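You operate a simulated robot arm through the tools that you are given. There is no shell and no other tool. Be economical: measure what you need, move in short steps, check, and stop when the job is done.

The job below is to be done with a simulated two-armed robot. You get a single attempt, and the scene is never put back.

## Task
Take the white guide and put it on the cream tray. Then take the silver flange bolt and put it on the ringed steel plate. Then take the pale-patched medium mandarin and put it in the blue crate. The order counts.

Only the result counts: the job must be done as asked and must still hold three seconds after the hand-in. Knocking over, shifting, dropping, spilling or breaking anything else fails it.

## Robot
Two 7-joint arms with two-finger parallel grippers on one trunk, on a base that drives. Base frame: it is fixed to the floor where the robot stands at the start and does not move with it; the origin is under the middle of the robot, x ahead of it, y to its left, z up; the surface under the hand at the start is at about z = 0.86. Units: m, rad, N and s.
The left shoulder is at the start at [0.06, 0.143, 0.926], the right one opposite. With the tool pointing down near the work surface each hand reaches from about 0.3 to 0.72 m from the robot's upright axis, wherever it stands, measured 20 degrees to its own side. Places, roughly: blue crate [-5.75, -3.5, 0.25]; cream tray (35x15x7 cm) [-1.2, 2.3, 0.9]; pale-patched medium mandarin (7x7x6 cm) [-5, -1.6, 0.7]; silver flange bolt (4x4x5 cm) [-2.7, -1.9, 0.6]. Payload 1.57 kg a hand.
The tool frame of a hand sits at the grasp point between the pads (the TCP): z along the fingers, y along the line on which they close. The tips reach 0.03 m beyond it. The gripper opens to 0.11 m. The fingers are 0.024 m wide and 0.012 m thick; the gripper's body (0.048 by 0.112 m) begins 0.078 m behind the TCP.
Orientation is that of the tool frame in the base frame, as a unit quaternion [w, x, y, z]. With the fingers straight down and closing along the base's y, the tool's x points along the base's -x, its y along +y and its z along -z.

## Interface
- The arms move only by the tool servo_tool. It takes "left_commands", "right_commands" or both (then of equal length, played together; a hand with none holds still); each is a list of rows, each a list of 7 numbers: the turn, a rotation vector about the base's x, y, z in rad, then the shift along the base's x, y, z in m, then the opening, from 0 (shut) to 1 (fully open). In form: [[wx, wy, wz, tx, ty, tz, gripper], ...]. A call has 1 to 20 rows; each row is the pose to reach, as a shift and turn from the pose commanded when the call began. Rows are played at 5 a second. More than 0.05 m and 0.15 rad between two rows, or a gripper value outside its range, and nothing of the call is played. A pose out of reach is approached as far as the arm can. The call stops where the force on the tool passes 40 N (or 10 N more than at its start, if that is more) or the arm is blocked; 0.2 s more then pass. Each finger travels about 0.045 m/s and halts on what it meets, pressing with about 22 N; the grip force reading is that of the motor and also rises with nothing between the fingers. The clock runs only during rows and for 0.2 s after the last one: add rows that repeat a pose to give the fingers time. It gives the time, the measured TCP pose, the force on the tool (base axes), the opening and the grip force at its end, in the units of the frame above (readings bear some noise), with the torque about the TCP (base axes, N m) and any sound that the robot's microphone picked up, and new pictures: "show" is both (left out), scene, wrist or none (wrist: the cameras of the hands that moved).
- Cameras (640 x 400 px; columns grow to the right, rows downward): "scene" is now at [0.0308, 0.0313, 1.523]; the picture's right is [0.35, -0.94, 0.00], its down [-0.77, -0.29, -0.57] and it looks along [0.53, 0.20, -0.82] (base axes); focal length 295 px, centre (320, 200). "left" rides on the left gripper at [0.07, -0.016, -0.141] in its tool frame; the picture's right is [0.23, 0.97, 0.00], its down [-0.86, 0.20, -0.48] and it looks along [-0.47, 0.11, 0.88] (tool axes); focal length 222 px, centre (320, 200). "right" rides on the right gripper at [0.07, 0.016, -0.141] in its tool frame; the picture's right is [-0.23, 0.97, 0.00], its down [-0.86, -0.20, -0.48] and it looks along [-0.47, -0.11, 0.88] (tool axes); focal length 222 px, centre (320, 200). There is no depth. A picture from a camera that has moved, and an enlarged one, comes with that camera's place and axes in the base frame and with its lens. The place of the scene camera against the robot may be out by one fixed shift of up to 0.012 m in any direction.
- raise_lower(by): slides the trunk up (or, below 0, down) by that many m; the arms and the scene camera ride with it, the base frame stays. It gives what a move gives, with no picture.
- base_move(legs): drives the robot by 1 to 6 legs, each [ahead, left, turn to the left] in m, m and rad, along the robot's own axes; the way and the turn of a leg run together, so that a leg with both is an arc; at most 1.5 m and 3.142 rad a leg. The arms and the cameras ride along, it lands a little off, and it stops where it bumps. It gives what a move gives, and a new picture of the scene camera.
- head_to(pan, tilt): turns the head with the scene camera to pan (to the left, within 1.501 rad either way) and tilt (down, from -0.506 to 1.204), counted from straight ahead of the robot. It gives what a move gives, and a new picture of the scene camera.
- zoom(camera, box): a new picture of the part [left, top, right, bottom] of that camera's present view, enlarged. It takes no simulated time.
- job_done(): hands the job in; it is judged then, once.

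Work in short steps. Places have to be worked out from the pictures, the camera data and where the tool is seen: move nearer, look again, correct. Check each grasp and each placing, and mend what went wrong. You have 165 turns and 260 pictures in all, those below and enlarged ones among them. Open the grippers and draw the arms clear of the work before you hand the job in, unless the task says otherwise; then end with one line.

The tools are called after "Emit:" as name(argument=value, ...) on one line, values as JSON. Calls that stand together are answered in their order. servo_tool: Moves the arms, as the interface text tells. Its arguments: {"type":"object","properties":{"left_commands":{"type":"array","items":{"type":"array","items":{"type":"number"}}},"right_commands":{"type":"array","items":{"type":"array","items":{"type":"number"}}},"show":{"type":"string","enum":["both","scene","wrist","none"]}},"required":[]} The other tools are called the same way: raise_lower (by) slides the trunk up or down; base_move (legs) drives the base; head_to (pan, tilt) turns the head that bears the scene camera; zoom (camera, box) takes an enlarged picture of a part of a camera's view; job_done () hands the job in.

At the start:

```text
t: 0.0
left_tool_pos: [0.3789, 0.2631, 1.0444]
left_ee_rot: [0.0, 0.001, 1.0, 0.0]
left_force: [0.0, 0.2, -0.2]
left_torque: [-0.01, -0.01, 0.02]
left_width: 0.11
left_grip_force: 0.0
right_tool_pos: [0.4534, -0.0832, 1.0445]
right_ee_rot: [0.0, 0.0, 1.0, 0.0]
right_force: [0.5, -0.1, 0.8]
right_torque: [0.0, -0.04, 0.0]
right_width: 0.1099
right_grip_force: 0.1
trunk travel left (down, up): [-0.525, 0.065]
robot x, y, heading: [-0.0003, 0.0006, -0.001]
head pan, tilt: [0.361, 0.963]
```

scene: 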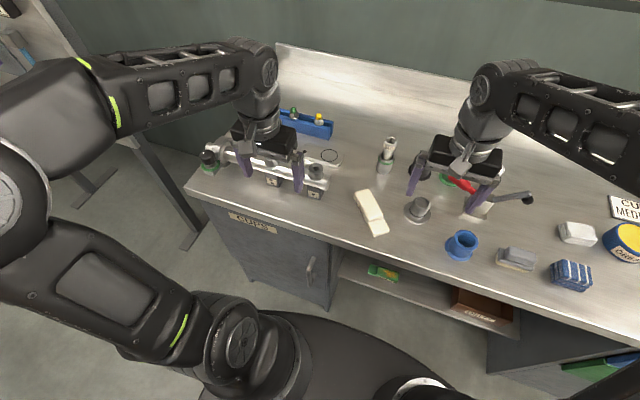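
right: 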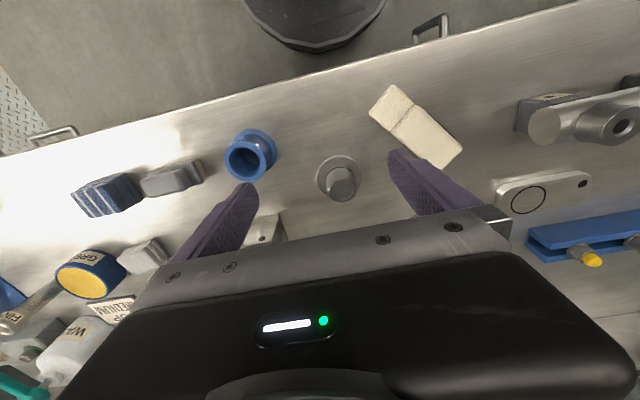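
left: 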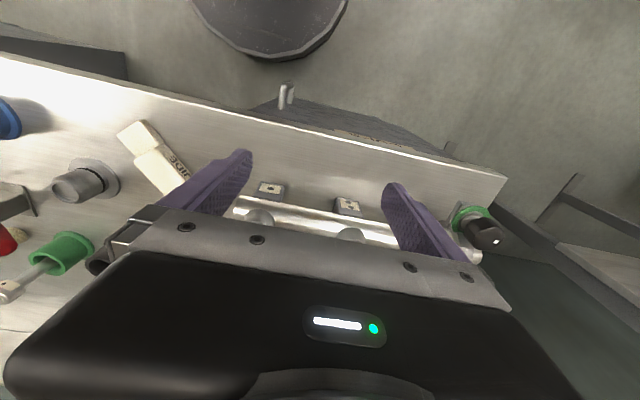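

I'll look closer at the white block on the bench, which seems to bear the word "GUIDE".

Emit:
zoom(camera="scene", box=[320, 120, 480, 260])

Emit:
zoom(camera="left", box=[90, 100, 250, 220])

Emit:
zoom(camera="scene", box=[480, 180, 640, 300])

```text
2.86 times, centred on (400, 190) of scene
camera zoom: at [0.0308, 0.0313, 1.523], right [0.35, -0.94, 0.0], down [-0.77, -0.29, -0.57], along [0.53, 0.2, -0.82], focal length 842 px, centre (91, 229)
```

zoom: 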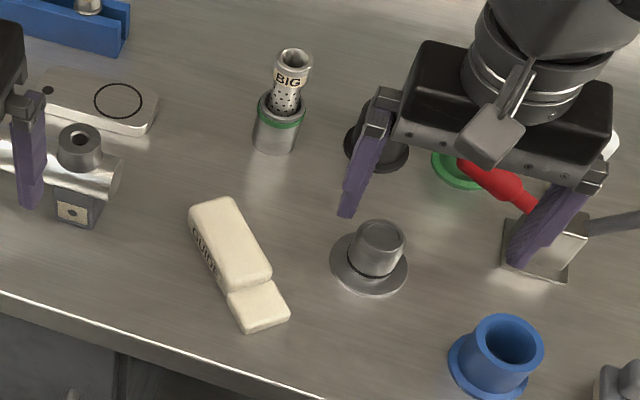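

```text
3.33 times, centred on (170, 160) of left
camera zoom: at [0.3097, 0.2472, 1.1839], right [-0.23, 0.97, 0.0], down [0.86, 0.2, 0.48], along [0.47, 0.11, -0.88], focal length 740 px, centre (820, 333)
```

zoom: 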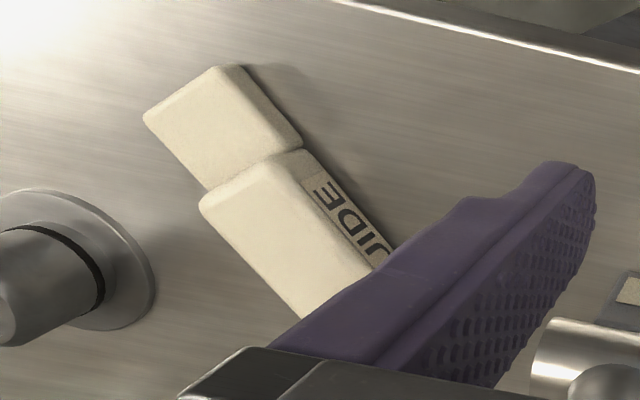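

```text
3.33 times, centred on (560, 240) of scene
camera zoom: at [0.0308, 0.0313, 1.523], right [0.35, -0.94, 0.0], down [-0.77, -0.29, -0.57], along [0.53, 0.2, -0.82], focal length 982 px, centre (-480, 67)
```

zoom: 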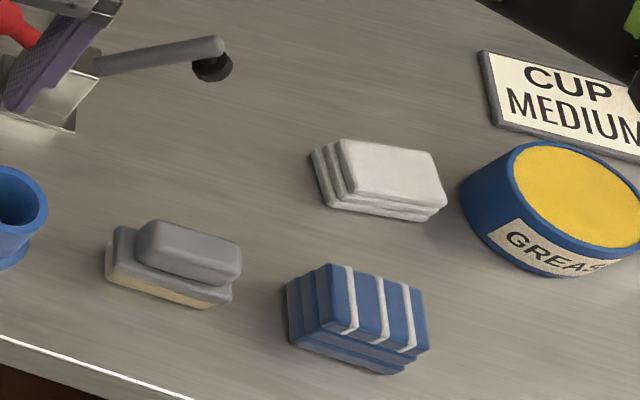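

The white guide is a block of about 11 cm near (0.46, 0.05), its axis about 35° from x. I move the right hand above it with that turn and look through the wrist camera.

Emit:
servo_tool(right_commands=[[0, 0, 0.15, 0, 0.03, 0.0, 1], [0, 0, 0.3, 0, 0.065, 0.0, 1], [0, 0, 0.45, 0.003, 0.1, 0, 1], [0, 0, 0.6, 0.005, 0.134, 0, 0.8], [0, 0, 0.6, 0.005, 0.134, 0, 0.8]])

```text
t: 1.2
left_tool_pos: [0.3784, 0.2632, 1.0456]
left_ee_rot: [-0.001, 0.0, 1.0, 0.0]
left_force: [-0.4, -0.5, 0.2]
left_torque: [0.0, -0.01, 0.01]
left_width: 0.1098
left_grip_force: 0.2
right_tool_pos: [0.4573, 0.0516, 1.0452]
right_ee_rot: [0.001, -0.296, 0.955, 0.0]
right_force: [0.2, -0.1, 0.0]
right_torque: [0.03, 0.0, 0.01]
right_width: 0.0879
right_grip_force: 0.0
trunk travel left (down, up): [-0.525, 0.065]
robot x, y, heading: [0.0017, -0.0008, -0.001]
head pan, tilt: [0.361, 0.963]
camera scene: at [0.0307, 0.0309, 1.523], right [0.35, -0.94, 0.0], down [-0.77, -0.29, -0.57], along [0.53, 0.2, -0.82], focal length 295 px, centre (320, 200)
camera right: at [0.3926, 0.0266, 1.187], right [-0.36, 0.93, 0.0], down [0.82, 0.32, 0.48], along [0.45, 0.17, -0.88], focal length 222 px, centre (320, 200)
```

scene: 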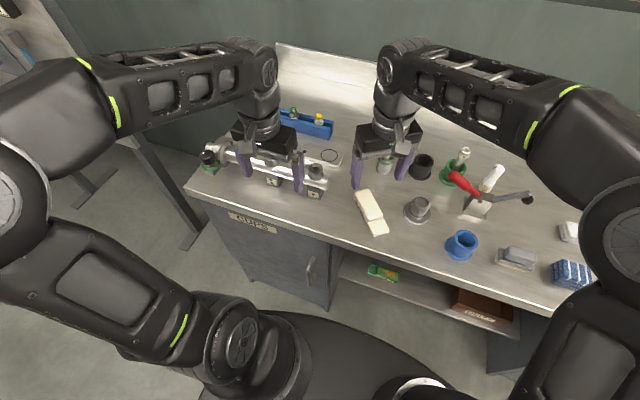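
right: 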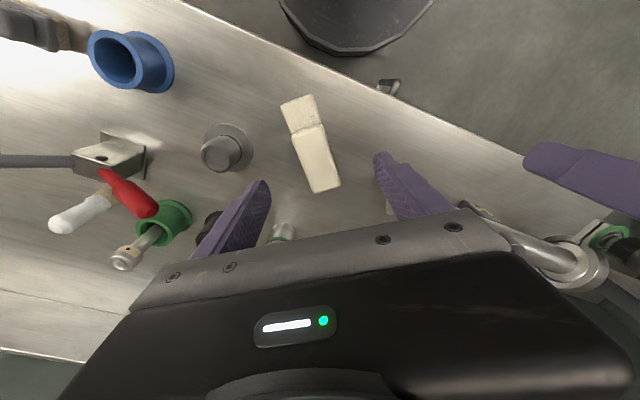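

Wrist view puts the guide's middle at about (0.474, 0.045), axis about 37°. I shift over it and come halfway down to check alignment.

Emit:
servo_tool(right_commands=[[0, 0, 0.05, 0.014, -0.007, 0, 0.8], [0, 0, 0.05, 0.014, -0.007, -0.05, 0.8], [0, 0, 0.05, 0.014, -0.007, -0.095, 0.8], [0, 0, 0.05, 0.014, -0.007, -0.095, 0.8]])

```text
t: 2.2
left_tool_pos: [0.3783, 0.2645, 1.0446]
left_ee_rot: [0.0, 0.001, 1.0, 0.0]
left_force: [-0.5, 0.5, 0.3]
left_torque: [0.02, 0.01, -0.05]
left_width: 0.1099
left_grip_force: 0.0
right_tool_pos: [0.4704, 0.0468, 0.9504]
right_ee_rot: [0.0, -0.319, 0.948, 0.0]
right_force: [0.4, -0.4, 0.2]
right_torque: [-0.01, -0.01, 0.0]
right_width: 0.088
right_grip_force: 0.1
trunk travel left (down, up): [-0.525, 0.065]
robot x, y, heading: [-0.0017, -0.0017, -0.003]
head pan, tilt: [0.361, 0.963]
camera scene: at [0.0305, 0.0314, 1.523], right [0.35, -0.94, 0.0], down [-0.77, -0.29, -0.57], along [0.53, 0.2, -0.82], focal length 295 px, centre (320, 200)
camera right: at [0.4075, 0.0178, 1.0919], right [-0.41, 0.91, 0.0], down [0.8, 0.36, 0.48], along [0.44, 0.2, -0.88], focal length 222 px, centre (320, 200)
```

scene: 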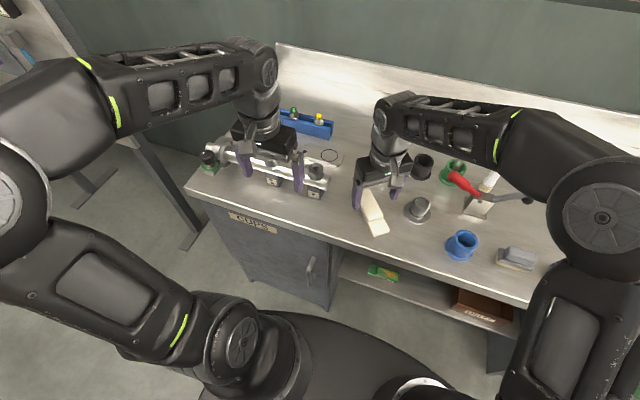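
right: 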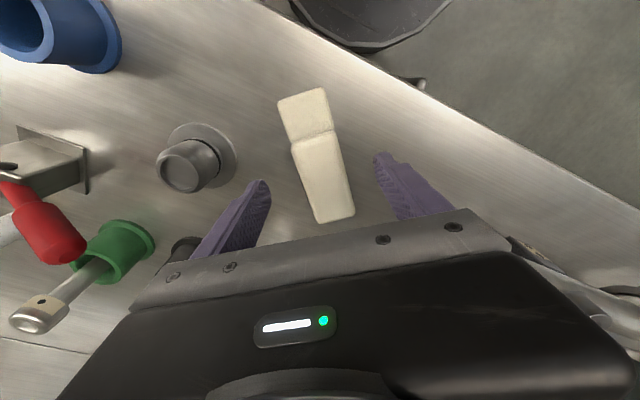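

The fingers straddle the guide well. I lower by 5 cm and close.

Emit:
servo_tool(right_commands=[[0, 0, 0, 0, 0, -0.03, 0.8], [0, 0, 0, 0, 0, -0.053, 0.8], [0, 0, 0, 0, 0, -0.053, 0.8], [0, 0, 0, 0, 0, -0.053, 0.3], [0, 0, 0, 0, 0, -0.053, 0.2], [0, 0, 0, 0, 0, -0.053, 0.1], [0, 0, 0, 0, 0, -0.053, 0.0], [0, 0, 0, 0, 0, -0.053, 0], [0, 0, 0, 0, 0, -0.053, 0]], show="wrist")

```text
t: 4.2
left_tool_pos: [0.3785, 0.2633, 1.0451]
left_ee_rot: [0.0, -0.001, 1.0, 0.0]
left_force: [0.4, -0.6, -0.7]
left_torque: [-0.02, -0.01, 0.0]
left_width: 0.1099
left_grip_force: 0.0
right_tool_pos: [0.4702, 0.0458, 0.8982]
right_ee_rot: [0.0, -0.319, 0.948, 0.0]
right_force: [0.3, 0.1, -0.7]
right_torque: [0.04, -0.08, -0.01]
right_width: 0.0457
right_grip_force: 21.9
trunk travel left (down, up): [-0.525, 0.065]
robot x, y, heading: [-0.002, 0.0, 0.005]
head pan, tilt: [0.361, 0.963]
camera right: at [0.4062, 0.0169, 1.039], right [-0.41, 0.91, 0.0], down [0.8, 0.36, 0.48], along [0.44, 0.2, -0.88], focal length 222 px, centre (320, 200)
```

right: 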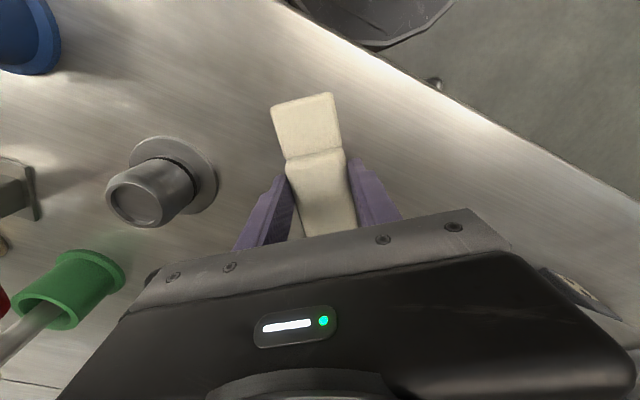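

Gripped (4.6 cm wide). I lift it 15 cm and check.

Emit:
servo_tool(right_commands=[[0, 0, 0, 0, 0, 0.04, 0], [0, 0, 0, 0, 0, 0.08, 0], [0, 0, 0, 0, 0, 0.12, 0], [0, 0, 0, 0, 0, 0.16, 0], [0, 0, 0, -0.03, 0, 0.18, 0], [0, 0, 0, -0.05, 0, 0.2, 0]], show="wrist")

Emit:
head_to(pan=1.5, tilt=0.4)

```text
t: 5.6
left_tool_pos: [0.378, 0.2642, 1.0445]
left_ee_rot: [0.0, -0.001, 1.0, 0.0]
left_force: [0.4, -0.1, 0.0]
left_torque: [0.03, -0.01, 0.0]
left_width: 0.11
left_grip_force: 0.1
right_tool_pos: [0.4215, 0.0433, 1.0987]
right_ee_rot: [0.0, -0.32, 0.948, 0.0]
right_force: [-0.4, -0.6, -1.7]
right_torque: [-0.02, 0.02, 0.01]
right_width: 0.0454
right_grip_force: 21.8
trunk travel left (down, up): [-0.525, 0.065]
robot x, y, heading: [0.0012, 0.0009, -0.004]
head pan, tilt: [0.361, 0.963]
camera right: at [0.3581, 0.0147, 1.239], right [-0.41, 0.91, 0.0], down [0.8, 0.36, 0.48], along [0.44, 0.2, -0.88], focal length 222 px, centre (320, 200)
```

right: 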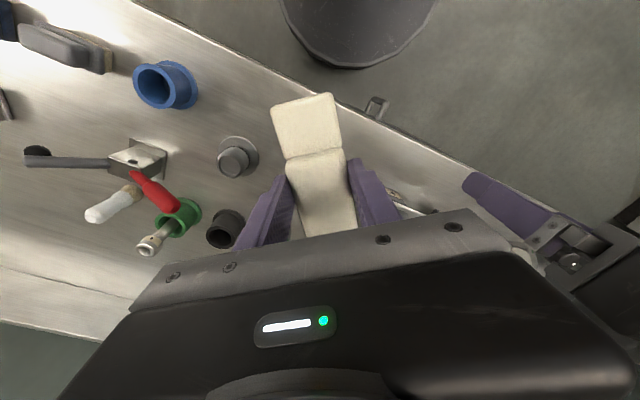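

```text
t: 7.0
left_tool_pos: [0.3787, 0.2643, 1.0443]
left_ee_rot: [0.0, 0.001, 1.0, 0.0]
left_force: [-0.2, 0.6, -0.1]
left_torque: [0.01, 0.01, 0.01]
left_width: 0.1099
left_grip_force: 0.0
right_tool_pos: [0.4225, 0.0421, 1.0983]
right_ee_rot: [0.0, -0.319, 0.948, 0.0]
right_force: [0.4, 0.2, -1.6]
right_torque: [0.0, 0.03, 0.01]
right_width: 0.0456
right_grip_force: 22.2
trunk travel left (down, up): [-0.525, 0.065]
robot x, y, heading: [-0.0033, -0.0009, 0.0]
head pan, tilt: [1.499, 0.4]
camera scene: at [-0.0297, 0.0983, 1.5706], right [1.0, -0.07, 0.0], down [-0.03, -0.39, -0.92], along [0.07, 0.92, -0.39], focal length 295 px, centre (320, 200)
```

scene: 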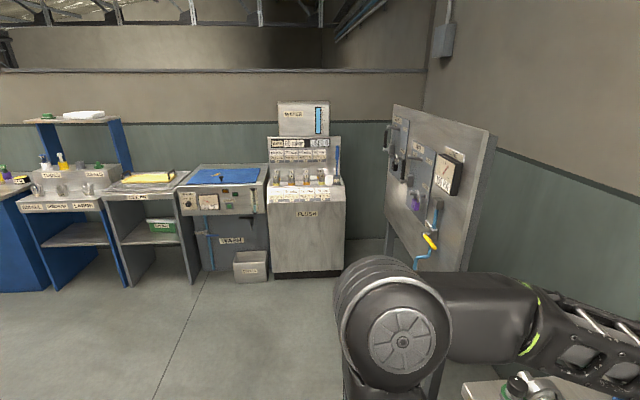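

The guide is held. I zoom in on where the cream tray should be (about pixel 143, 175).

Emit:
zoom(camera="scene", box=[0, 100, 200, 225])

Emit:
zoom(camera="scene", box=[160, 120, 360, 280])

```text
3.20 times, centred on (100, 162) of scene
camera zoom: at [-0.0297, 0.0983, 1.5706], right [1.0, -0.07, 0.0], down [-0.03, -0.39, -0.92], along [0.07, 0.92, -0.39], focal length 943 px, centre (1024, 320)
```

zoom: 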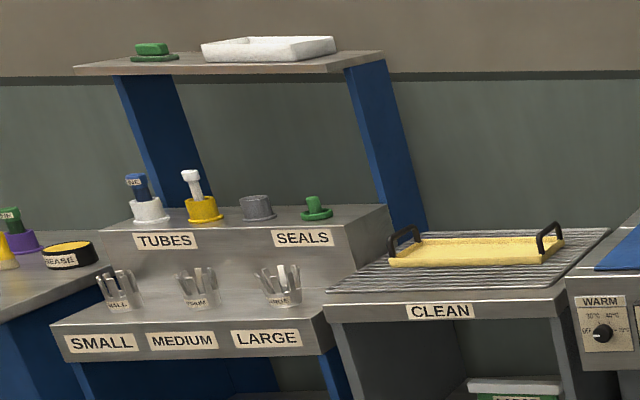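

```text
2.50 times, centred on (260, 200) of scene
camera zoom: at [-0.0297, 0.0983, 1.5706], right [1.0, -0.07, 0.0], down [-0.03, -0.39, -0.92], along [0.07, 0.92, -0.39], focal length 736 px, centre (470, 200)
```

zoom: 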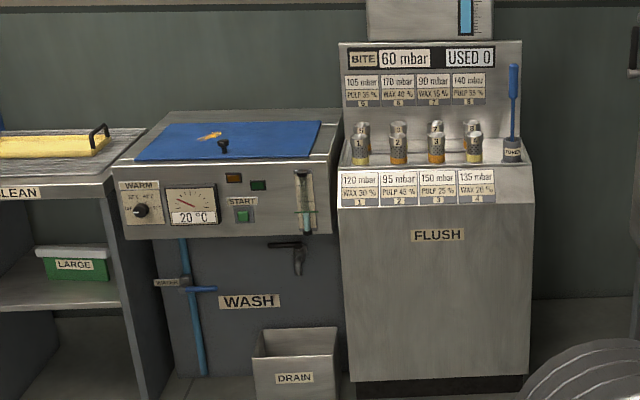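

The tray with black handles on the CLEAN rack at (-1.2, 2.3) is the target. I tuck both hands in and up before driving, and turn the head forward.

Emit:
servo_tool(right_commands=[[0, 0, 0, -0.02, -0.03, 0.01, 0], [0, 0, 0, -0.04, -0.07, 0.03, 0], [0, 0, 0, -0.05, -0.11, 0.05, 0], [0, 0, 0, -0.06, -0.15, 0.06, 0]], left_commands=[[0, 0, 0, 0, 0, 0.04, 1], [0, 0, 0, -0.02, 0, 0.08, 1], [0, 0, 0, -0.04, 0, 0.12, 1], [0, 0, 0, -0.06, 0, 0.16, 1]], show="none")

Emit:
head_to(pan=0, tilt=0.6)

Emit:
base_move(legs=[[-0.5, 0, 0], [0, 0, 1.571]])

```text
t: 8.0
left_tool_pos: [0.3647, 0.2534, 1.1211]
left_ee_rot: [-0.002, 0.001, 1.0, 0.001]
left_force: [0.1, -1.0, -0.6]
left_torque: [0.05, 0.08, 0.02]
left_width: 0.1097
left_grip_force: 0.1
left hand out of reach, approached as far as the arm can: row 3, 4
right_tool_pos: [0.4178, -0.083, 1.1255]
right_ee_rot: [0.006, -0.318, 0.948, -0.003]
right_force: [1.3, -0.4, -2.1]
right_torque: [0.06, 0.15, 0.03]
right_width: 0.0453
right_grip_force: 22.0
right hand out of reach, approached as far as the arm can: row 2, 3, 4
trunk travel left (down, up): [-0.525, 0.065]
robot x, y, heading: [0.001, 0.0006, -0.002]
head pan, tilt: [1.499, 0.4]
```

```text
t: 9.6
left_tool_pos: [0.3617, 0.2566, 1.1216]
left_ee_rot: [0.0, 0.001, 1.0, -0.001]
left_force: [-0.4, 0.2, 0.0]
left_torque: [-0.02, 0.02, 0.01]
left_width: 0.1101
left_grip_force: 0.2
right_tool_pos: [0.4126, -0.0805, 1.1273]
right_ee_rot: [0.008, -0.319, 0.948, -0.005]
right_force: [-0.9, 0.0, -2.0]
right_torque: [0.02, -0.01, 0.03]
right_width: 0.0454
right_grip_force: 21.9
trunk travel left (down, up): [-0.525, 0.065]
robot x, y, heading: [0.0021, -0.0029, -0.001]
head pan, tilt: [0.0, 0.6]
camera scene: at [0.052, 0.0059, 1.5524], right [0.0, -1.0, 0.0], down [-0.56, 0.0, -0.83], along [0.83, 0.0, -0.56], focal length 295 px, centre (320, 200)
```

scene: 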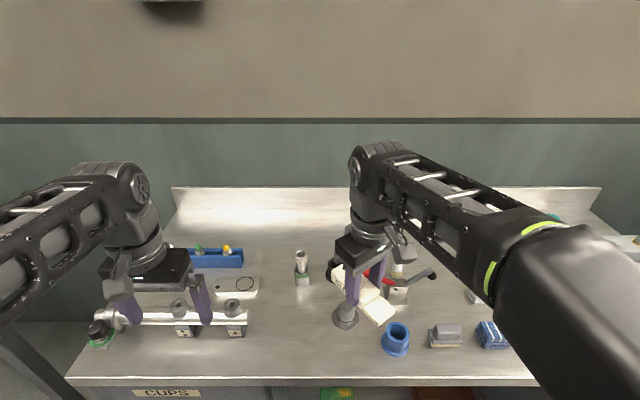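

```text
t: 16.4
left_tool_pos: [-0.7731, 0.3346, 1.1219]
left_ee_rot: [0.0, 0.737, -0.676, -0.001]
left_force: [-0.1, 1.0, 0.3]
left_torque: [0.0, -0.01, -0.02]
left_width: 0.1101
left_grip_force: 0.0
right_tool_pos: [-0.4427, 0.4176, 1.1266]
right_ee_rot: [-0.009, 0.914, -0.406, -0.002]
right_force: [0.6, -0.4, -1.2]
right_torque: [0.01, -0.03, -0.01]
right_width: 0.0458
right_grip_force: 21.6
trunk travel left (down, up): [-0.525, 0.065]
robot x, y, heading: [-0.4889, -0.0026, 1.659]
head pan, tilt: [0.0, 0.6]
camera scene: at [-0.4992, 0.0618, 1.5524], right [1.0, 0.09, 0.0], down [0.05, -0.56, -0.83], along [-0.07, 0.82, -0.57], focal length 295 px, centre (320, 200)
```

scene: 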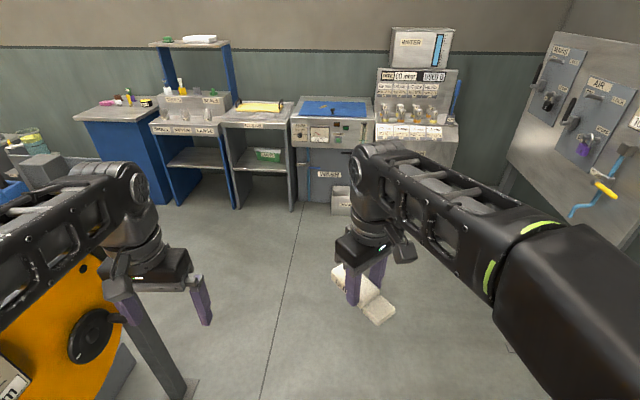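

An orange machine stands at the left near x≈-1.3, y≈0.6, so I go straight ahead past it first before shifting left.

Emit:
base_move(legs=[[0, 0, -0.088], [1.25, 0, 0]])

```text
t: 23.3
left_tool_pos: [-0.7335, 1.6143, 1.1215]
left_ee_rot: [0.0, -0.704, 0.71, 0.0]
left_force: [-0.7, 0.3, 0.4]
left_torque: [-0.01, -0.02, 0.01]
left_width: 0.1099
left_grip_force: 0.1
right_tool_pos: [-0.3968, 1.6635, 1.1271]
right_ee_rot: [-0.01, 0.893, -0.45, -0.002]
right_force: [-0.1, -0.6, -1.2]
right_torque: [0.01, 0.01, -0.01]
right_width: 0.0452
right_grip_force: 22.1
trunk travel left (down, up): [-0.525, 0.065]
robot x, y, heading: [-0.4808, 1.2512, 1.56]
head pan, tilt: [0.0, 0.6]
camera scene: at [-0.488, 1.3147, 1.5524], right [1.0, -0.01, 0.0], down [-0.01, -0.57, -0.82], along [0.01, 0.82, -0.57], focal length 295 px, centre (320, 200)
```

scene: 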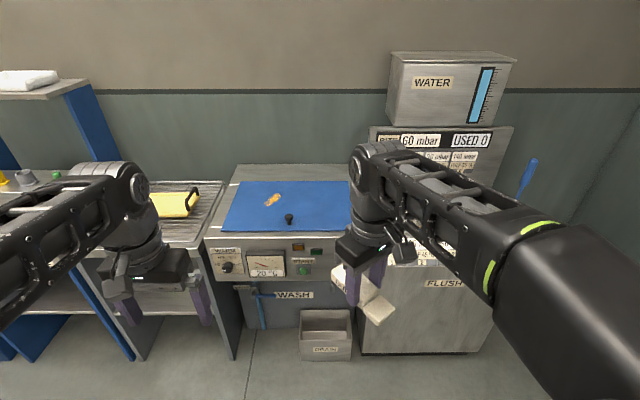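

Before shifting left I look left for obstacles.

Emit:
head_to(pan=1.3, tilt=0.7)

```text
t: 24.7
left_tool_pos: [-0.7357, 1.6148, 1.1222]
left_ee_rot: [0.0, -0.704, 0.71, 0.0]
left_force: [-0.1, -0.4, 0.0]
left_torque: [-0.01, 0.0, 0.0]
left_width: 0.11
left_grip_force: 0.0
right_tool_pos: [-0.3963, 1.6636, 1.1278]
right_ee_rot: [-0.008, 0.893, -0.449, -0.001]
right_force: [-0.3, 0.5, -1.7]
right_torque: [-0.02, -0.01, 0.02]
right_width: 0.0454
right_grip_force: 21.8
trunk travel left (down, up): [-0.525, 0.065]
robot x, y, heading: [-0.4812, 1.2506, 1.562]
head pan, tilt: [1.3, 0.7]
camera scene: at [-0.5705, 1.2495, 1.5438], right [0.28, 0.96, 0.0], down [0.62, -0.18, -0.76], along [-0.73, 0.21, -0.64], focal length 295 px, centre (320, 200)
```

scene: 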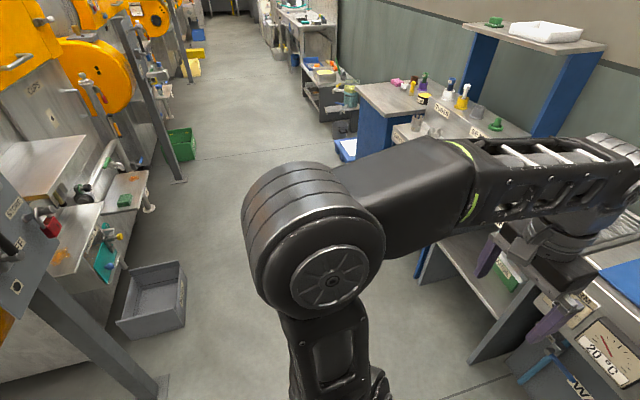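

The corridor (y > 0.8) is clear. I shift left, then look at the tray ahead.

Emit:
base_move(legs=[[0.05, 0.87, 0.009]])

Emit:
head_to(pan=-0.1, tilt=0.75)

```text
t: 29.3
left_tool_pos: [-1.6024, 1.6709, 1.1222]
left_ee_rot: [0.0, -0.705, 0.709, 0.0]
left_force: [-0.2, 0.2, 0.8]
left_torque: [0.03, 0.01, 0.0]
left_width: 0.1099
left_grip_force: 0.0
right_tool_pos: [-1.2657, 1.7211, 1.1272]
right_ee_rot: [-0.009, 0.894, -0.448, -0.002]
right_force: [-0.8, -0.4, -2.0]
right_torque: [-0.03, -0.01, -0.02]
right_width: 0.0455
right_grip_force: 22.3
trunk travel left (down, up): [-0.525, 0.065]
robot x, y, heading: [-1.3442, 1.3083, 1.565]
head pan, tilt: [1.3, 0.7]
camera scene: at [-1.4372, 1.306, 1.5437], right [0.27, 0.96, 0.0], down [0.62, -0.18, -0.76], along [-0.74, 0.21, -0.64], focal length 295 px, centre (320, 200)
```

scene: 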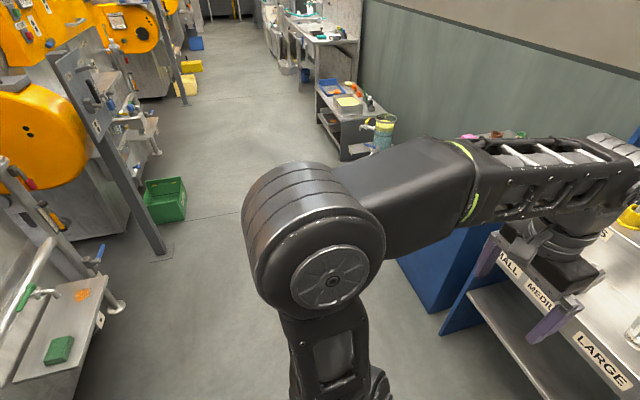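

```text
t: 30.9
left_tool_pos: [-1.6008, 1.6705, 1.1222]
left_ee_rot: [0.0, -0.705, 0.709, 0.0]
left_force: [0.4, 0.7, 0.2]
left_torque: [0.03, 0.0, -0.01]
left_width: 0.1102
left_grip_force: 0.1
right_tool_pos: [-1.2642, 1.7208, 1.127]
right_ee_rot: [-0.008, 0.895, -0.447, -0.002]
right_force: [-0.3, 0.0, -1.6]
right_torque: [-0.04, -0.01, -0.03]
right_width: 0.0452
right_grip_force: 22.3
trunk travel left (down, up): [-0.525, 0.065]
robot x, y, heading: [-1.3515, 1.3078, 1.561]
head pan, tilt: [-0.099, 0.75]
camera scene: at [-1.3464, 1.3653, 1.5395], right [0.99, -0.1, 0.0], down [-0.07, -0.68, -0.73], along [0.08, 0.73, -0.68], focal length 295 px, centre (320, 200)
```

scene: 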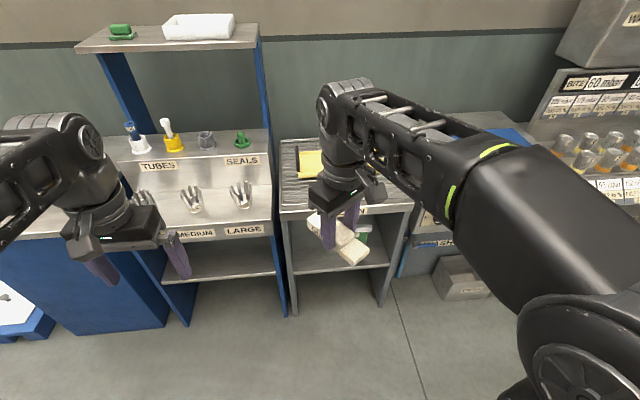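

Rack front edge is at y≈2.03. I drive 0.36 m ahead, to y≈1.67, keeping the base in front of the edge.

Emit:
base_move(legs=[[0.36, 0, 0.01]])

Emit:
zoom(camera="right", box=[0, 0, 640, 400])

```text
t: 33.2
left_tool_pos: [-1.6089, 2.0264, 1.1218]
left_ee_rot: [0.0, 0.711, -0.703, 0.0]
left_force: [0.2, 0.1, 0.3]
left_torque: [-0.04, -0.02, 0.02]
left_width: 0.1102
left_grip_force: 0.1
right_tool_pos: [-1.273, 2.0826, 1.1268]
right_ee_rot: [-0.008, 0.898, -0.44, 0.0]
right_force: [-0.6, -0.3, -2.3]
right_torque: [-0.03, -0.01, 0.01]
right_width: 0.0454
right_grip_force: 21.5
trunk travel left (down, up): [-0.525, 0.065]
robot x, y, heading: [-1.3491, 1.6679, 1.577]
head pan, tilt: [-0.099, 0.75]
camera scene: at [-1.3482, 1.726, 1.5395], right [1.0, -0.09, 0.0], down [-0.06, -0.68, -0.73], along [0.06, 0.73, -0.68], focal length 295 px, centre (320, 200)
```

scene: 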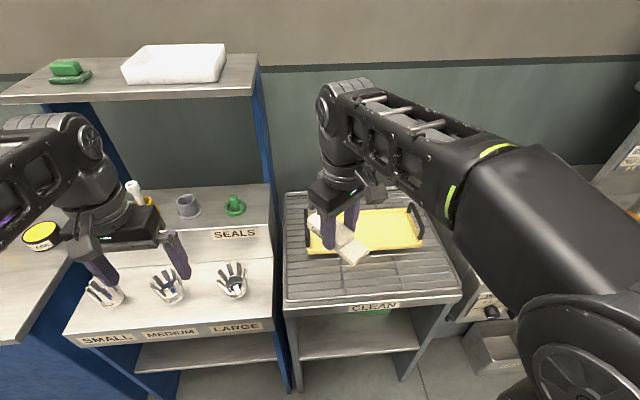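

```text
1.00 times, centred on (320, 200) of right (not enlarged: the box is as wide or as high as the picture)
camera zoom: at [-1.2418, 2.0159, 1.2665], right [-0.91, -0.42, -0.01], down [-0.37, 0.79, 0.49], along [-0.19, 0.45, -0.87], focal length 222 px, centre (320, 200)
```

zoom: 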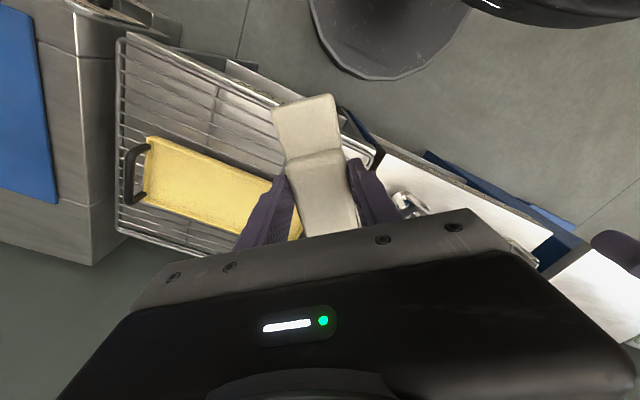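

Tray centre is about (-1.18, 2.29), long along x. I carry the guide over it, turning it to lie along the tray.

Emit:
servo_tool(right_commands=[[0, 0, 0.14, 0.012, 0.03, -0.01, 0], [0, 0, 0.28, 0.024, 0.06, -0.02, 0], [0, 0, 0.42, 0.036, 0.09, -0.03, 0], [0, 0, 0.56, 0.048, 0.12, -0.04, 0], [0, 0, 0.7, 0.06, 0.15, -0.05, 0], [0, 0, 0.84, 0.072, 0.18, -0.06, 0], [0, 0, 0.92, 0.084, 0.2, -0.07, 0], [0, 0, 0.92, 0.084, 0.2, -0.07, 0]])

```text
t: 35.0
left_tool_pos: [-1.6111, 2.0266, 1.1203]
left_ee_rot: [0.0, 0.711, -0.704, 0.002]
left_force: [-0.2, 0.0, -0.6]
left_torque: [-0.03, -0.04, 0.02]
left_width: 0.1099
left_grip_force: 0.1
right_tool_pos: [-1.1892, 2.261, 1.0794]
right_ee_rot: [-0.021, 1.0, 0.0, -0.005]
right_force: [-0.8, -0.5, -1.3]
right_torque: [-0.03, 0.01, -0.01]
right_width: 0.0458
right_grip_force: 22.3
right hand out of reach, approached as far as the arm can: row 6, 7, 8
trunk travel left (down, up): [-0.525, 0.065]
robot x, y, heading: [-1.3523, 1.6682, 1.581]
head pan, tilt: [-0.099, 0.75]
camera scene: at [-1.3497, 1.7271, 1.5394], right [1.0, -0.09, 0.0], down [-0.06, -0.68, -0.73], along [0.07, 0.73, -0.68], focal length 295 px, centre (320, 200)
camera right: at [-1.1164, 2.2391, 1.219], right [-0.23, -0.97, -0.04], down [-0.85, 0.18, 0.5], along [-0.48, 0.14, -0.87], focal length 222 px, centre (320, 200)
```

scene: 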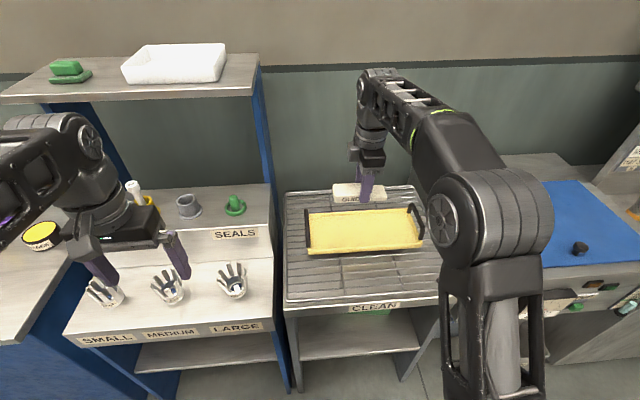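
right: 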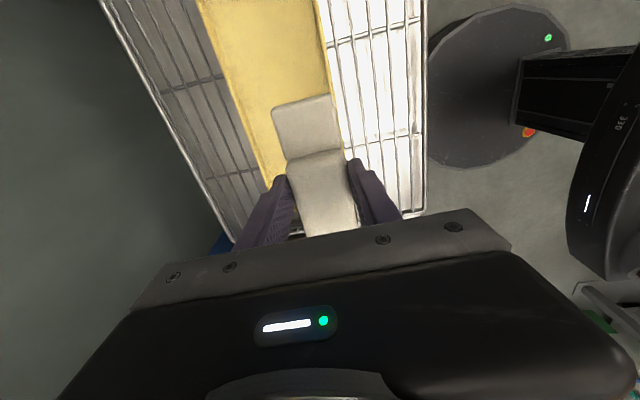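

Guide is aligned with the tray, whose middle is near (-1.16, 2.30). I come down a little and re-read the pose.

Emit:
servo_tool(right_commands=[[0, 0, 0, 0.01, 0, -0.03, 0], [0, 0, 0, 0.02, 0, -0.06, 0], [0, 0, 0, 0.02, 0, -0.09, 0], [0, 0, 0, 0.02, 0, -0.09, 0]])

```text
t: 36.0
left_tool_pos: [-1.6093, 2.0257, 1.1215]
left_ee_rot: [0.0, 0.71, -0.704, 0.0]
left_force: [-0.1, 0.2, 0.2]
left_torque: [-0.03, 0.02, 0.03]
left_width: 0.11
left_grip_force: 0.0
right_tool_pos: [-1.1683, 2.2591, 0.9919]
right_ee_rot: [-0.008, 1.0, 0.003, -0.005]
right_force: [-0.2, -0.6, -0.5]
right_torque: [0.02, -0.05, 0.02]
right_width: 0.0456
right_grip_force: 22.0
trunk travel left (down, up): [-0.525, 0.065]
robot x, y, heading: [-1.3523, 1.6643, 1.584]
head pan, tilt: [-0.099, 0.75]
camera scene: at [-1.348, 1.7247, 1.5395], right [1.0, -0.09, 0.0], down [-0.06, -0.68, -0.73], along [0.06, 0.73, -0.68], focal length 295 px, centre (320, 200)
camera right: at [-1.0959, 2.243, 1.1313], right [-0.22, -0.98, -0.01], down [-0.85, 0.19, 0.49], along [-0.48, 0.12, -0.87], focal length 222 px, centre (320, 200)
```

scene: 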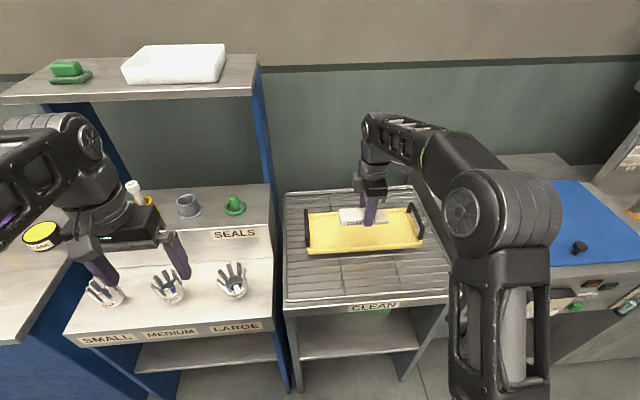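
right: 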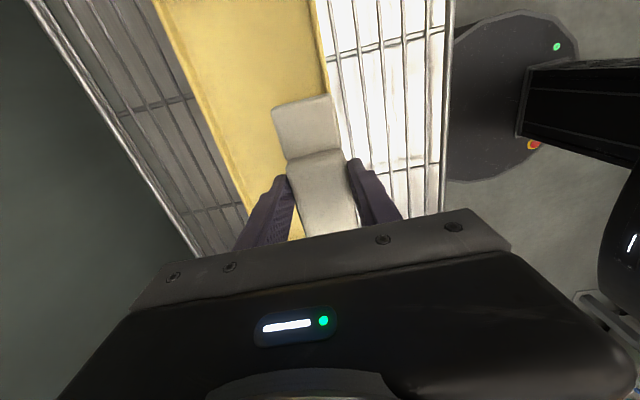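

Tray spans y≈2.24–2.37, so I shift +4.5 cm in y, then descend slowly until contact.

Emit:
servo_tool(right_commands=[[0, 0, 0, 0, 0.025, 0, 0], [0, 0, 0, 0, 0.044, 0, 0], [0, 0, 0, 0, 0.044, -0.03, 0], [0, 0, 0, 0, 0.044, -0.045, 0], [0, 0, 0, 0, 0.044, -0.045, 0]])

```text
t: 37.2
left_tool_pos: [-1.6085, 2.0248, 1.1209]
left_ee_rot: [0.0, 0.711, -0.703, 0.0]
left_force: [-0.6, -0.4, 0.0]
left_torque: [-0.04, 0.0, 0.0]
left_width: 0.11
left_grip_force: 0.1
right_tool_pos: [-1.1685, 2.3016, 0.9468]
right_ee_rot: [-0.007, 1.0, 0.004, -0.006]
right_force: [0.1, 1.0, -1.0]
right_torque: [0.0, 0.01, 0.03]
right_width: 0.0454
right_grip_force: 22.1
trunk travel left (down, up): [-0.525, 0.065]
robot x, y, heading: [-1.35, 1.6635, 1.581]
head pan, tilt: [-0.099, 0.75]
camera scene: at [-1.3481, 1.725, 1.5395], right [1.0, -0.09, 0.0], down [-0.06, -0.68, -0.73], along [0.06, 0.73, -0.68], focal length 295 px, centre (320, 200)
camera right: at [-1.0954, 2.2848, 1.0873], right [-0.22, -0.98, -0.01], down [-0.85, 0.19, 0.49], along [-0.48, 0.12, -0.87], focal length 222 px, centre (320, 200)
```

scene: 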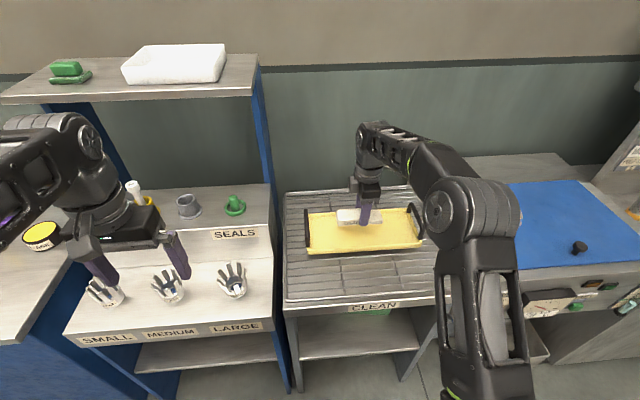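
right: 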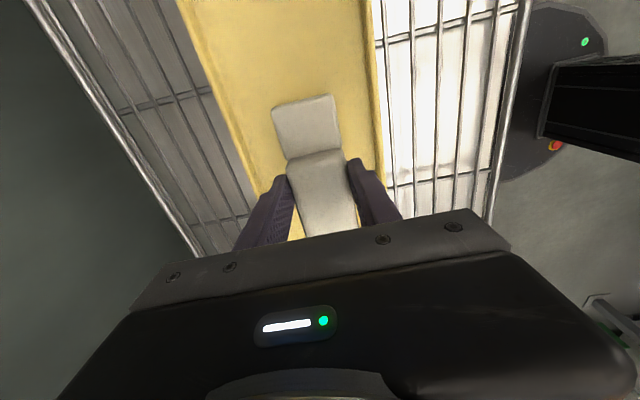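

Centred over the tray and not yet in contact. I descend in 8 mm steps, watching the force.

Emit:
servo_tool(right_commands=[[0, 0, 0, 0, 0, -0.01, 0], [0, 0, 0, 0, 0, -0.018, 0], [0, 0, 0, 0, 0, -0.024, 0], [0, 0, 0, 0, 0, -0.024, 0]], show="wrist")

```text
t: 38.2
left_tool_pos: [-1.6082, 2.0257, 1.1229]
left_ee_rot: [0.001, 0.711, -0.703, 0.0]
left_force: [-0.8, -0.2, -0.4]
left_torque: [-0.02, -0.04, 0.03]
left_width: 0.1099
left_grip_force: 0.0
right_tool_pos: [-1.1683, 2.3023, 0.9204]
right_ee_rot: [-0.007, 1.0, 0.004, -0.005]
right_force: [0.3, -0.1, -1.0]
right_torque: [-0.03, -0.04, 0.0]
right_width: 0.0455
right_grip_force: 22.1
trunk travel left (down, up): [-0.525, 0.065]
robot x, y, heading: [-1.3503, 1.6667, 1.58]
head pan, tilt: [-0.099, 0.75]
camera right: at [-1.0961, 2.2845, 1.0607], right [-0.22, -0.98, -0.01], down [-0.85, 0.19, 0.49], along [-0.48, 0.12, -0.87], focal length 222 px, centre (320, 200)
```

right: 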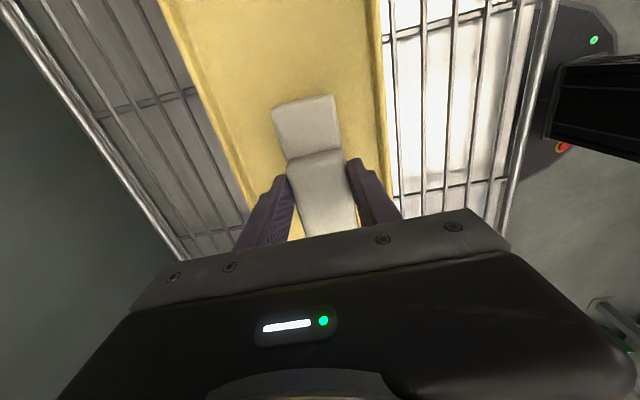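

Still free; I continue down in small steps.

Emit:
servo_tool(right_commands=[[0, 0, 0, 0, 0, -0.006, 0], [0, 0, 0, 0, 0, -0.01, 0], [0, 0, 0, 0, 0, -0.014, 0], [0, 0, 0, 0, 0, -0.014, 0]], show="none")

```text
t: 39.2
left_tool_pos: [-1.6094, 2.0253, 1.1219]
left_ee_rot: [0.0, 0.711, -0.703, 0.0]
left_force: [0.2, 0.0, 0.3]
left_torque: [0.02, -0.02, 0.0]
left_width: 0.1101
left_grip_force: 0.1
right_tool_pos: [-1.1678, 2.301, 0.9065]
right_ee_rot: [-0.007, 1.0, 0.004, -0.005]
right_force: [0.3, 0.4, -1.0]
right_torque: [-0.01, -0.03, -0.02]
right_width: 0.0456
right_grip_force: 22.3
trunk travel left (down, up): [-0.525, 0.065]
robot x, y, heading: [-1.3519, 1.6671, 1.58]
head pan, tilt: [-0.099, 0.75]
```

Emit:
servo_tool(right_commands=[[0, 0, 0, 0, 0, -0.005, 0], [0, 0, 0, 0, 0, -0.008, 0], [0, 0, 0, 0, 0, -0.011, 0], [0, 0, 0, 0, 0, -0.011, 0]], show="both")

```text
t: 40.2
left_tool_pos: [-1.6088, 2.0255, 1.1223]
left_ee_rot: [0.0, 0.711, -0.703, 0.001]
left_force: [-0.6, 0.4, -0.3]
left_torque: [0.02, 0.0, -0.03]
left_width: 0.1099
left_grip_force: 0.1
right_tool_pos: [-1.1696, 2.3026, 0.8962]
right_ee_rot: [-0.007, 1.0, 0.004, -0.005]
right_force: [-0.6, 0.7, -0.8]
right_torque: [0.0, -0.02, 0.02]
right_width: 0.0456
right_grip_force: 21.8
trunk travel left (down, up): [-0.525, 0.065]
robot x, y, heading: [-1.345, 1.6656, 1.58]
head pan, tilt: [-0.099, 0.75]
camera scene: at [-1.3481, 1.725, 1.5395], right [1.0, -0.09, 0.0], down [-0.06, -0.68, -0.73], along [0.06, 0.73, -0.68], focal length 295 px, centre (320, 200)
camera right: at [-1.0959, 2.2857, 1.0361], right [-0.22, -0.98, -0.01], down [-0.85, 0.19, 0.49], along [-0.48, 0.12, -0.87], focal length 222 px, centre (320, 200)
```

scene: 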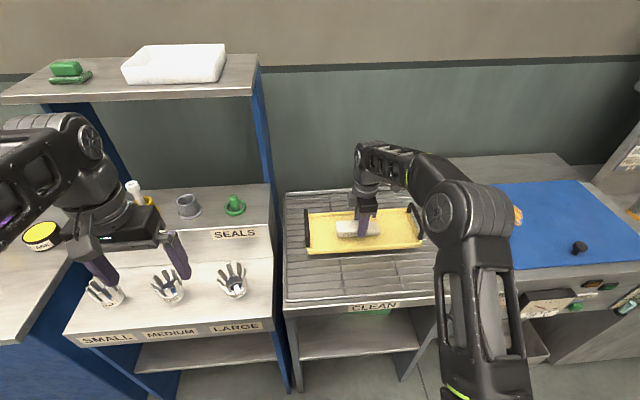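
right: 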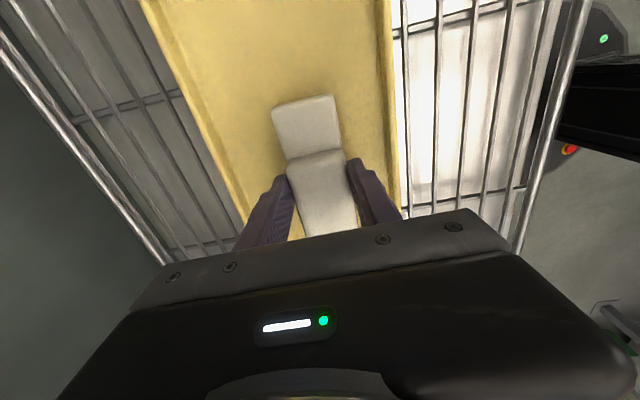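

Close but no contact. I go a bit further.

Emit:
servo_tool(right_commands=[[0, 0, 0, 0, 0, -0.003, 0], [0, 0, 0, 0, 0, -0.006, 0], [0, 0, 0, 0, 0, -0.009, 0], [0, 0, 0, 0, 0, -0.012, 0], [0, 0, 0, 0, 0, -0.012, 0]], show="none")

```text
t: 41.4
left_tool_pos: [-1.6091, 2.0244, 1.1221]
left_ee_rot: [0.0, 0.711, -0.703, -0.001]
left_force: [0.3, 0.0, -1.3]
left_torque: [0.01, 0.02, -0.02]
left_width: 0.1099
left_grip_force: 0.1
right_tool_pos: [-1.1689, 2.3018, 0.8857]
right_ee_rot: [-0.009, 1.0, 0.003, -0.005]
right_force: [0.8, -1.3, 13.7]
right_torque: [-0.38, -0.29, 0.0]
right_width: 0.0455
right_grip_force: 21.6
trunk travel left (down, up): [-0.525, 0.065]
robot x, y, heading: [-1.3505, 1.6659, 1.58]
head pan, tilt: [-0.099, 0.75]
```

Contact (13.7 N). I ease up 1 mm, open moderately and rise.

Emit:
servo_tool(right_commands=[[0, 0, 0, 0, 0, 0.002, 0], [0, 0, 0, 0, 0, 0.002, 0.65], [0, 0, 0, 0, 0, 0.002, 0.65], [0, 0, 0, 0, 0, 0.002, 0.65], [0, 0, 0, 0, 0, 0.002, 0.65], [0, 0, 0, 0, 0, 0.03, 0.65], [0, 0, 0, 0, 0, 0.07, 0.65], [0, 0, 0, 0, 0, 0.11, 0.65], [0, 0, 0, 0, 0, 0.15, 0.65]], show="both")

```text
t: 43.4
left_tool_pos: [-1.6101, 2.0247, 1.1216]
left_ee_rot: [0.0, 0.712, -0.703, -0.001]
left_force: [-0.2, -0.3, 0.4]
left_torque: [0.0, 0.0, 0.03]
left_width: 0.1101
left_grip_force: 0.0
right_tool_pos: [-1.1683, 2.3009, 1.026]
right_ee_rot: [-0.008, 1.0, 0.005, -0.005]
right_force: [-0.4, 0.4, -0.5]
right_torque: [-0.01, -0.05, 0.01]
right_width: 0.0716
right_grip_force: 0.1
right hand out of reach, approached as far as the arm can: row 9
trunk travel left (down, up): [-0.525, 0.065]
robot x, y, heading: [-1.3499, 1.6669, 1.581]
head pan, tilt: [-0.099, 0.75]
camera scene: at [-1.3495, 1.7246, 1.5395], right [1.0, -0.09, 0.0], down [-0.06, -0.68, -0.73], along [0.07, 0.73, -0.68], focal length 295 px, centre (320, 200)
camera right: at [-1.0952, 2.2838, 1.1661], right [-0.22, -0.98, -0.01], down [-0.85, 0.18, 0.49], along [-0.48, 0.12, -0.87], focal length 222 px, centre (320, 200)
```

scene: 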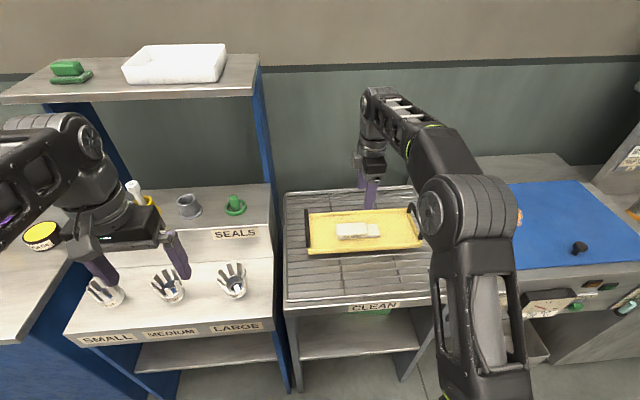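
right: 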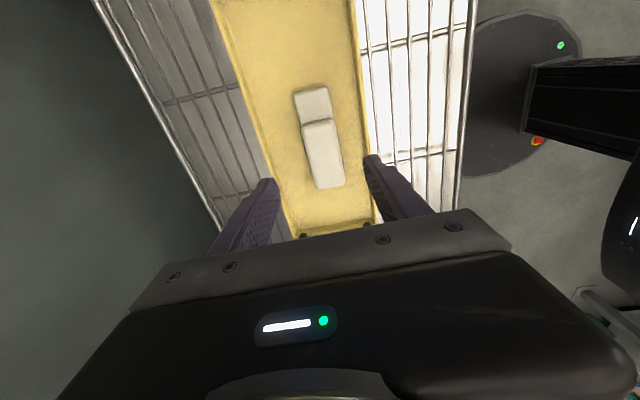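

The guide rests in the tray. I retract the right hand back and turn it to neutral.

Emit:
servo_tool(right_commands=[[0, 0, -0.14, 0, -0.02, 0, 0.8], [0, 0, -0.28, -0.01, -0.05, 0.01, 0.8], [0, 0, -0.42, -0.02, -0.08, 0.02, 0.8], [0, 0, -0.56, -0.02, -0.11, 0.03, 0.8], [0, 0, -0.7, -0.02, -0.14, 0.04, 0.8], [0, 0, -0.84, -0.02, -0.17, 0.05, 0.8], [0, 0, -0.98, -0.02, -0.2, 0.06, 0.8], [0, 0, -1.12, -0.02, -0.22, 0.06, 0.8], [0, 0, -1.26, -0.02, -0.24, 0.06, 0.8], [0, 0, -1.4, -0.02, -0.24, 0.06, 0.8], [0, 0, -1.54, -0.02, -0.24, 0.06, 0.8]], show="scene")

Emit:
zoom(camera="scene", box=[270, 170, 470, 310])

```text
t: 45.8
left_tool_pos: [-1.6105, 2.0254, 1.1224]
left_ee_rot: [0.0, 0.711, -0.703, -0.001]
left_force: [-0.1, 0.7, 0.3]
left_torque: [0.03, 0.01, 0.01]
left_width: 0.1099
left_grip_force: 0.1
right_tool_pos: [-1.1888, 2.0627, 1.0862]
right_ee_rot: [-0.008, 0.72, -0.694, 0.002]
right_force: [0.4, -0.2, 0.9]
right_torque: [0.0, 0.03, -0.01]
right_width: 0.0877
right_grip_force: 0.0
trunk travel left (down, up): [-0.525, 0.065]
robot x, y, heading: [-1.3506, 1.6669, 1.583]
head pan, tilt: [-0.099, 0.75]
camera scene: at [-1.3481, 1.7246, 1.5395], right [1.0, -0.09, 0.0], down [-0.06, -0.68, -0.73], along [0.06, 0.73, -0.68], focal length 295 px, centre (320, 200)
```

scene: 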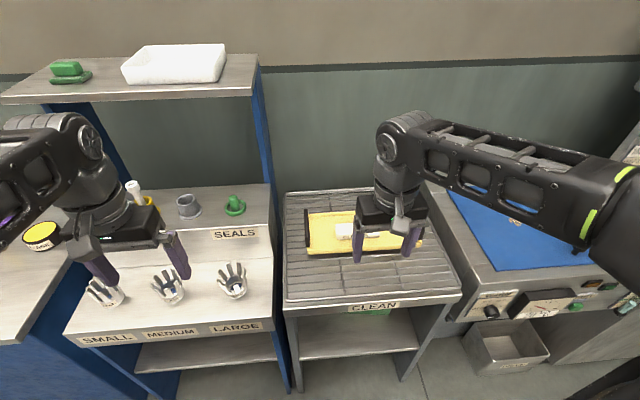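

```text
2.86 times, centred on (370, 240) of scene
camera zoom: at [-1.3481, 1.7246, 1.5395], right [1.0, -0.09, 0.0], down [-0.06, -0.68, -0.73], along [0.06, 0.73, -0.68], focal length 842 px, centre (177, 86)
```

zoom: 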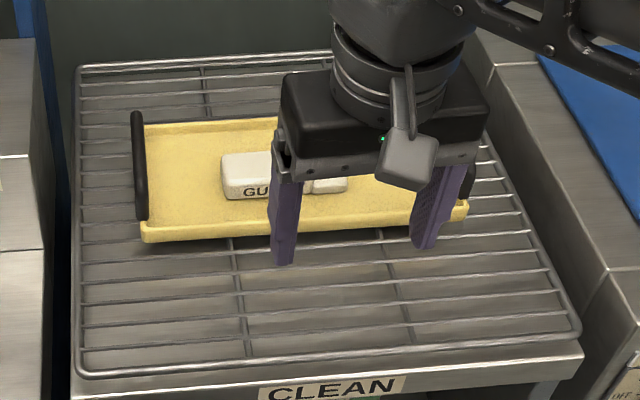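

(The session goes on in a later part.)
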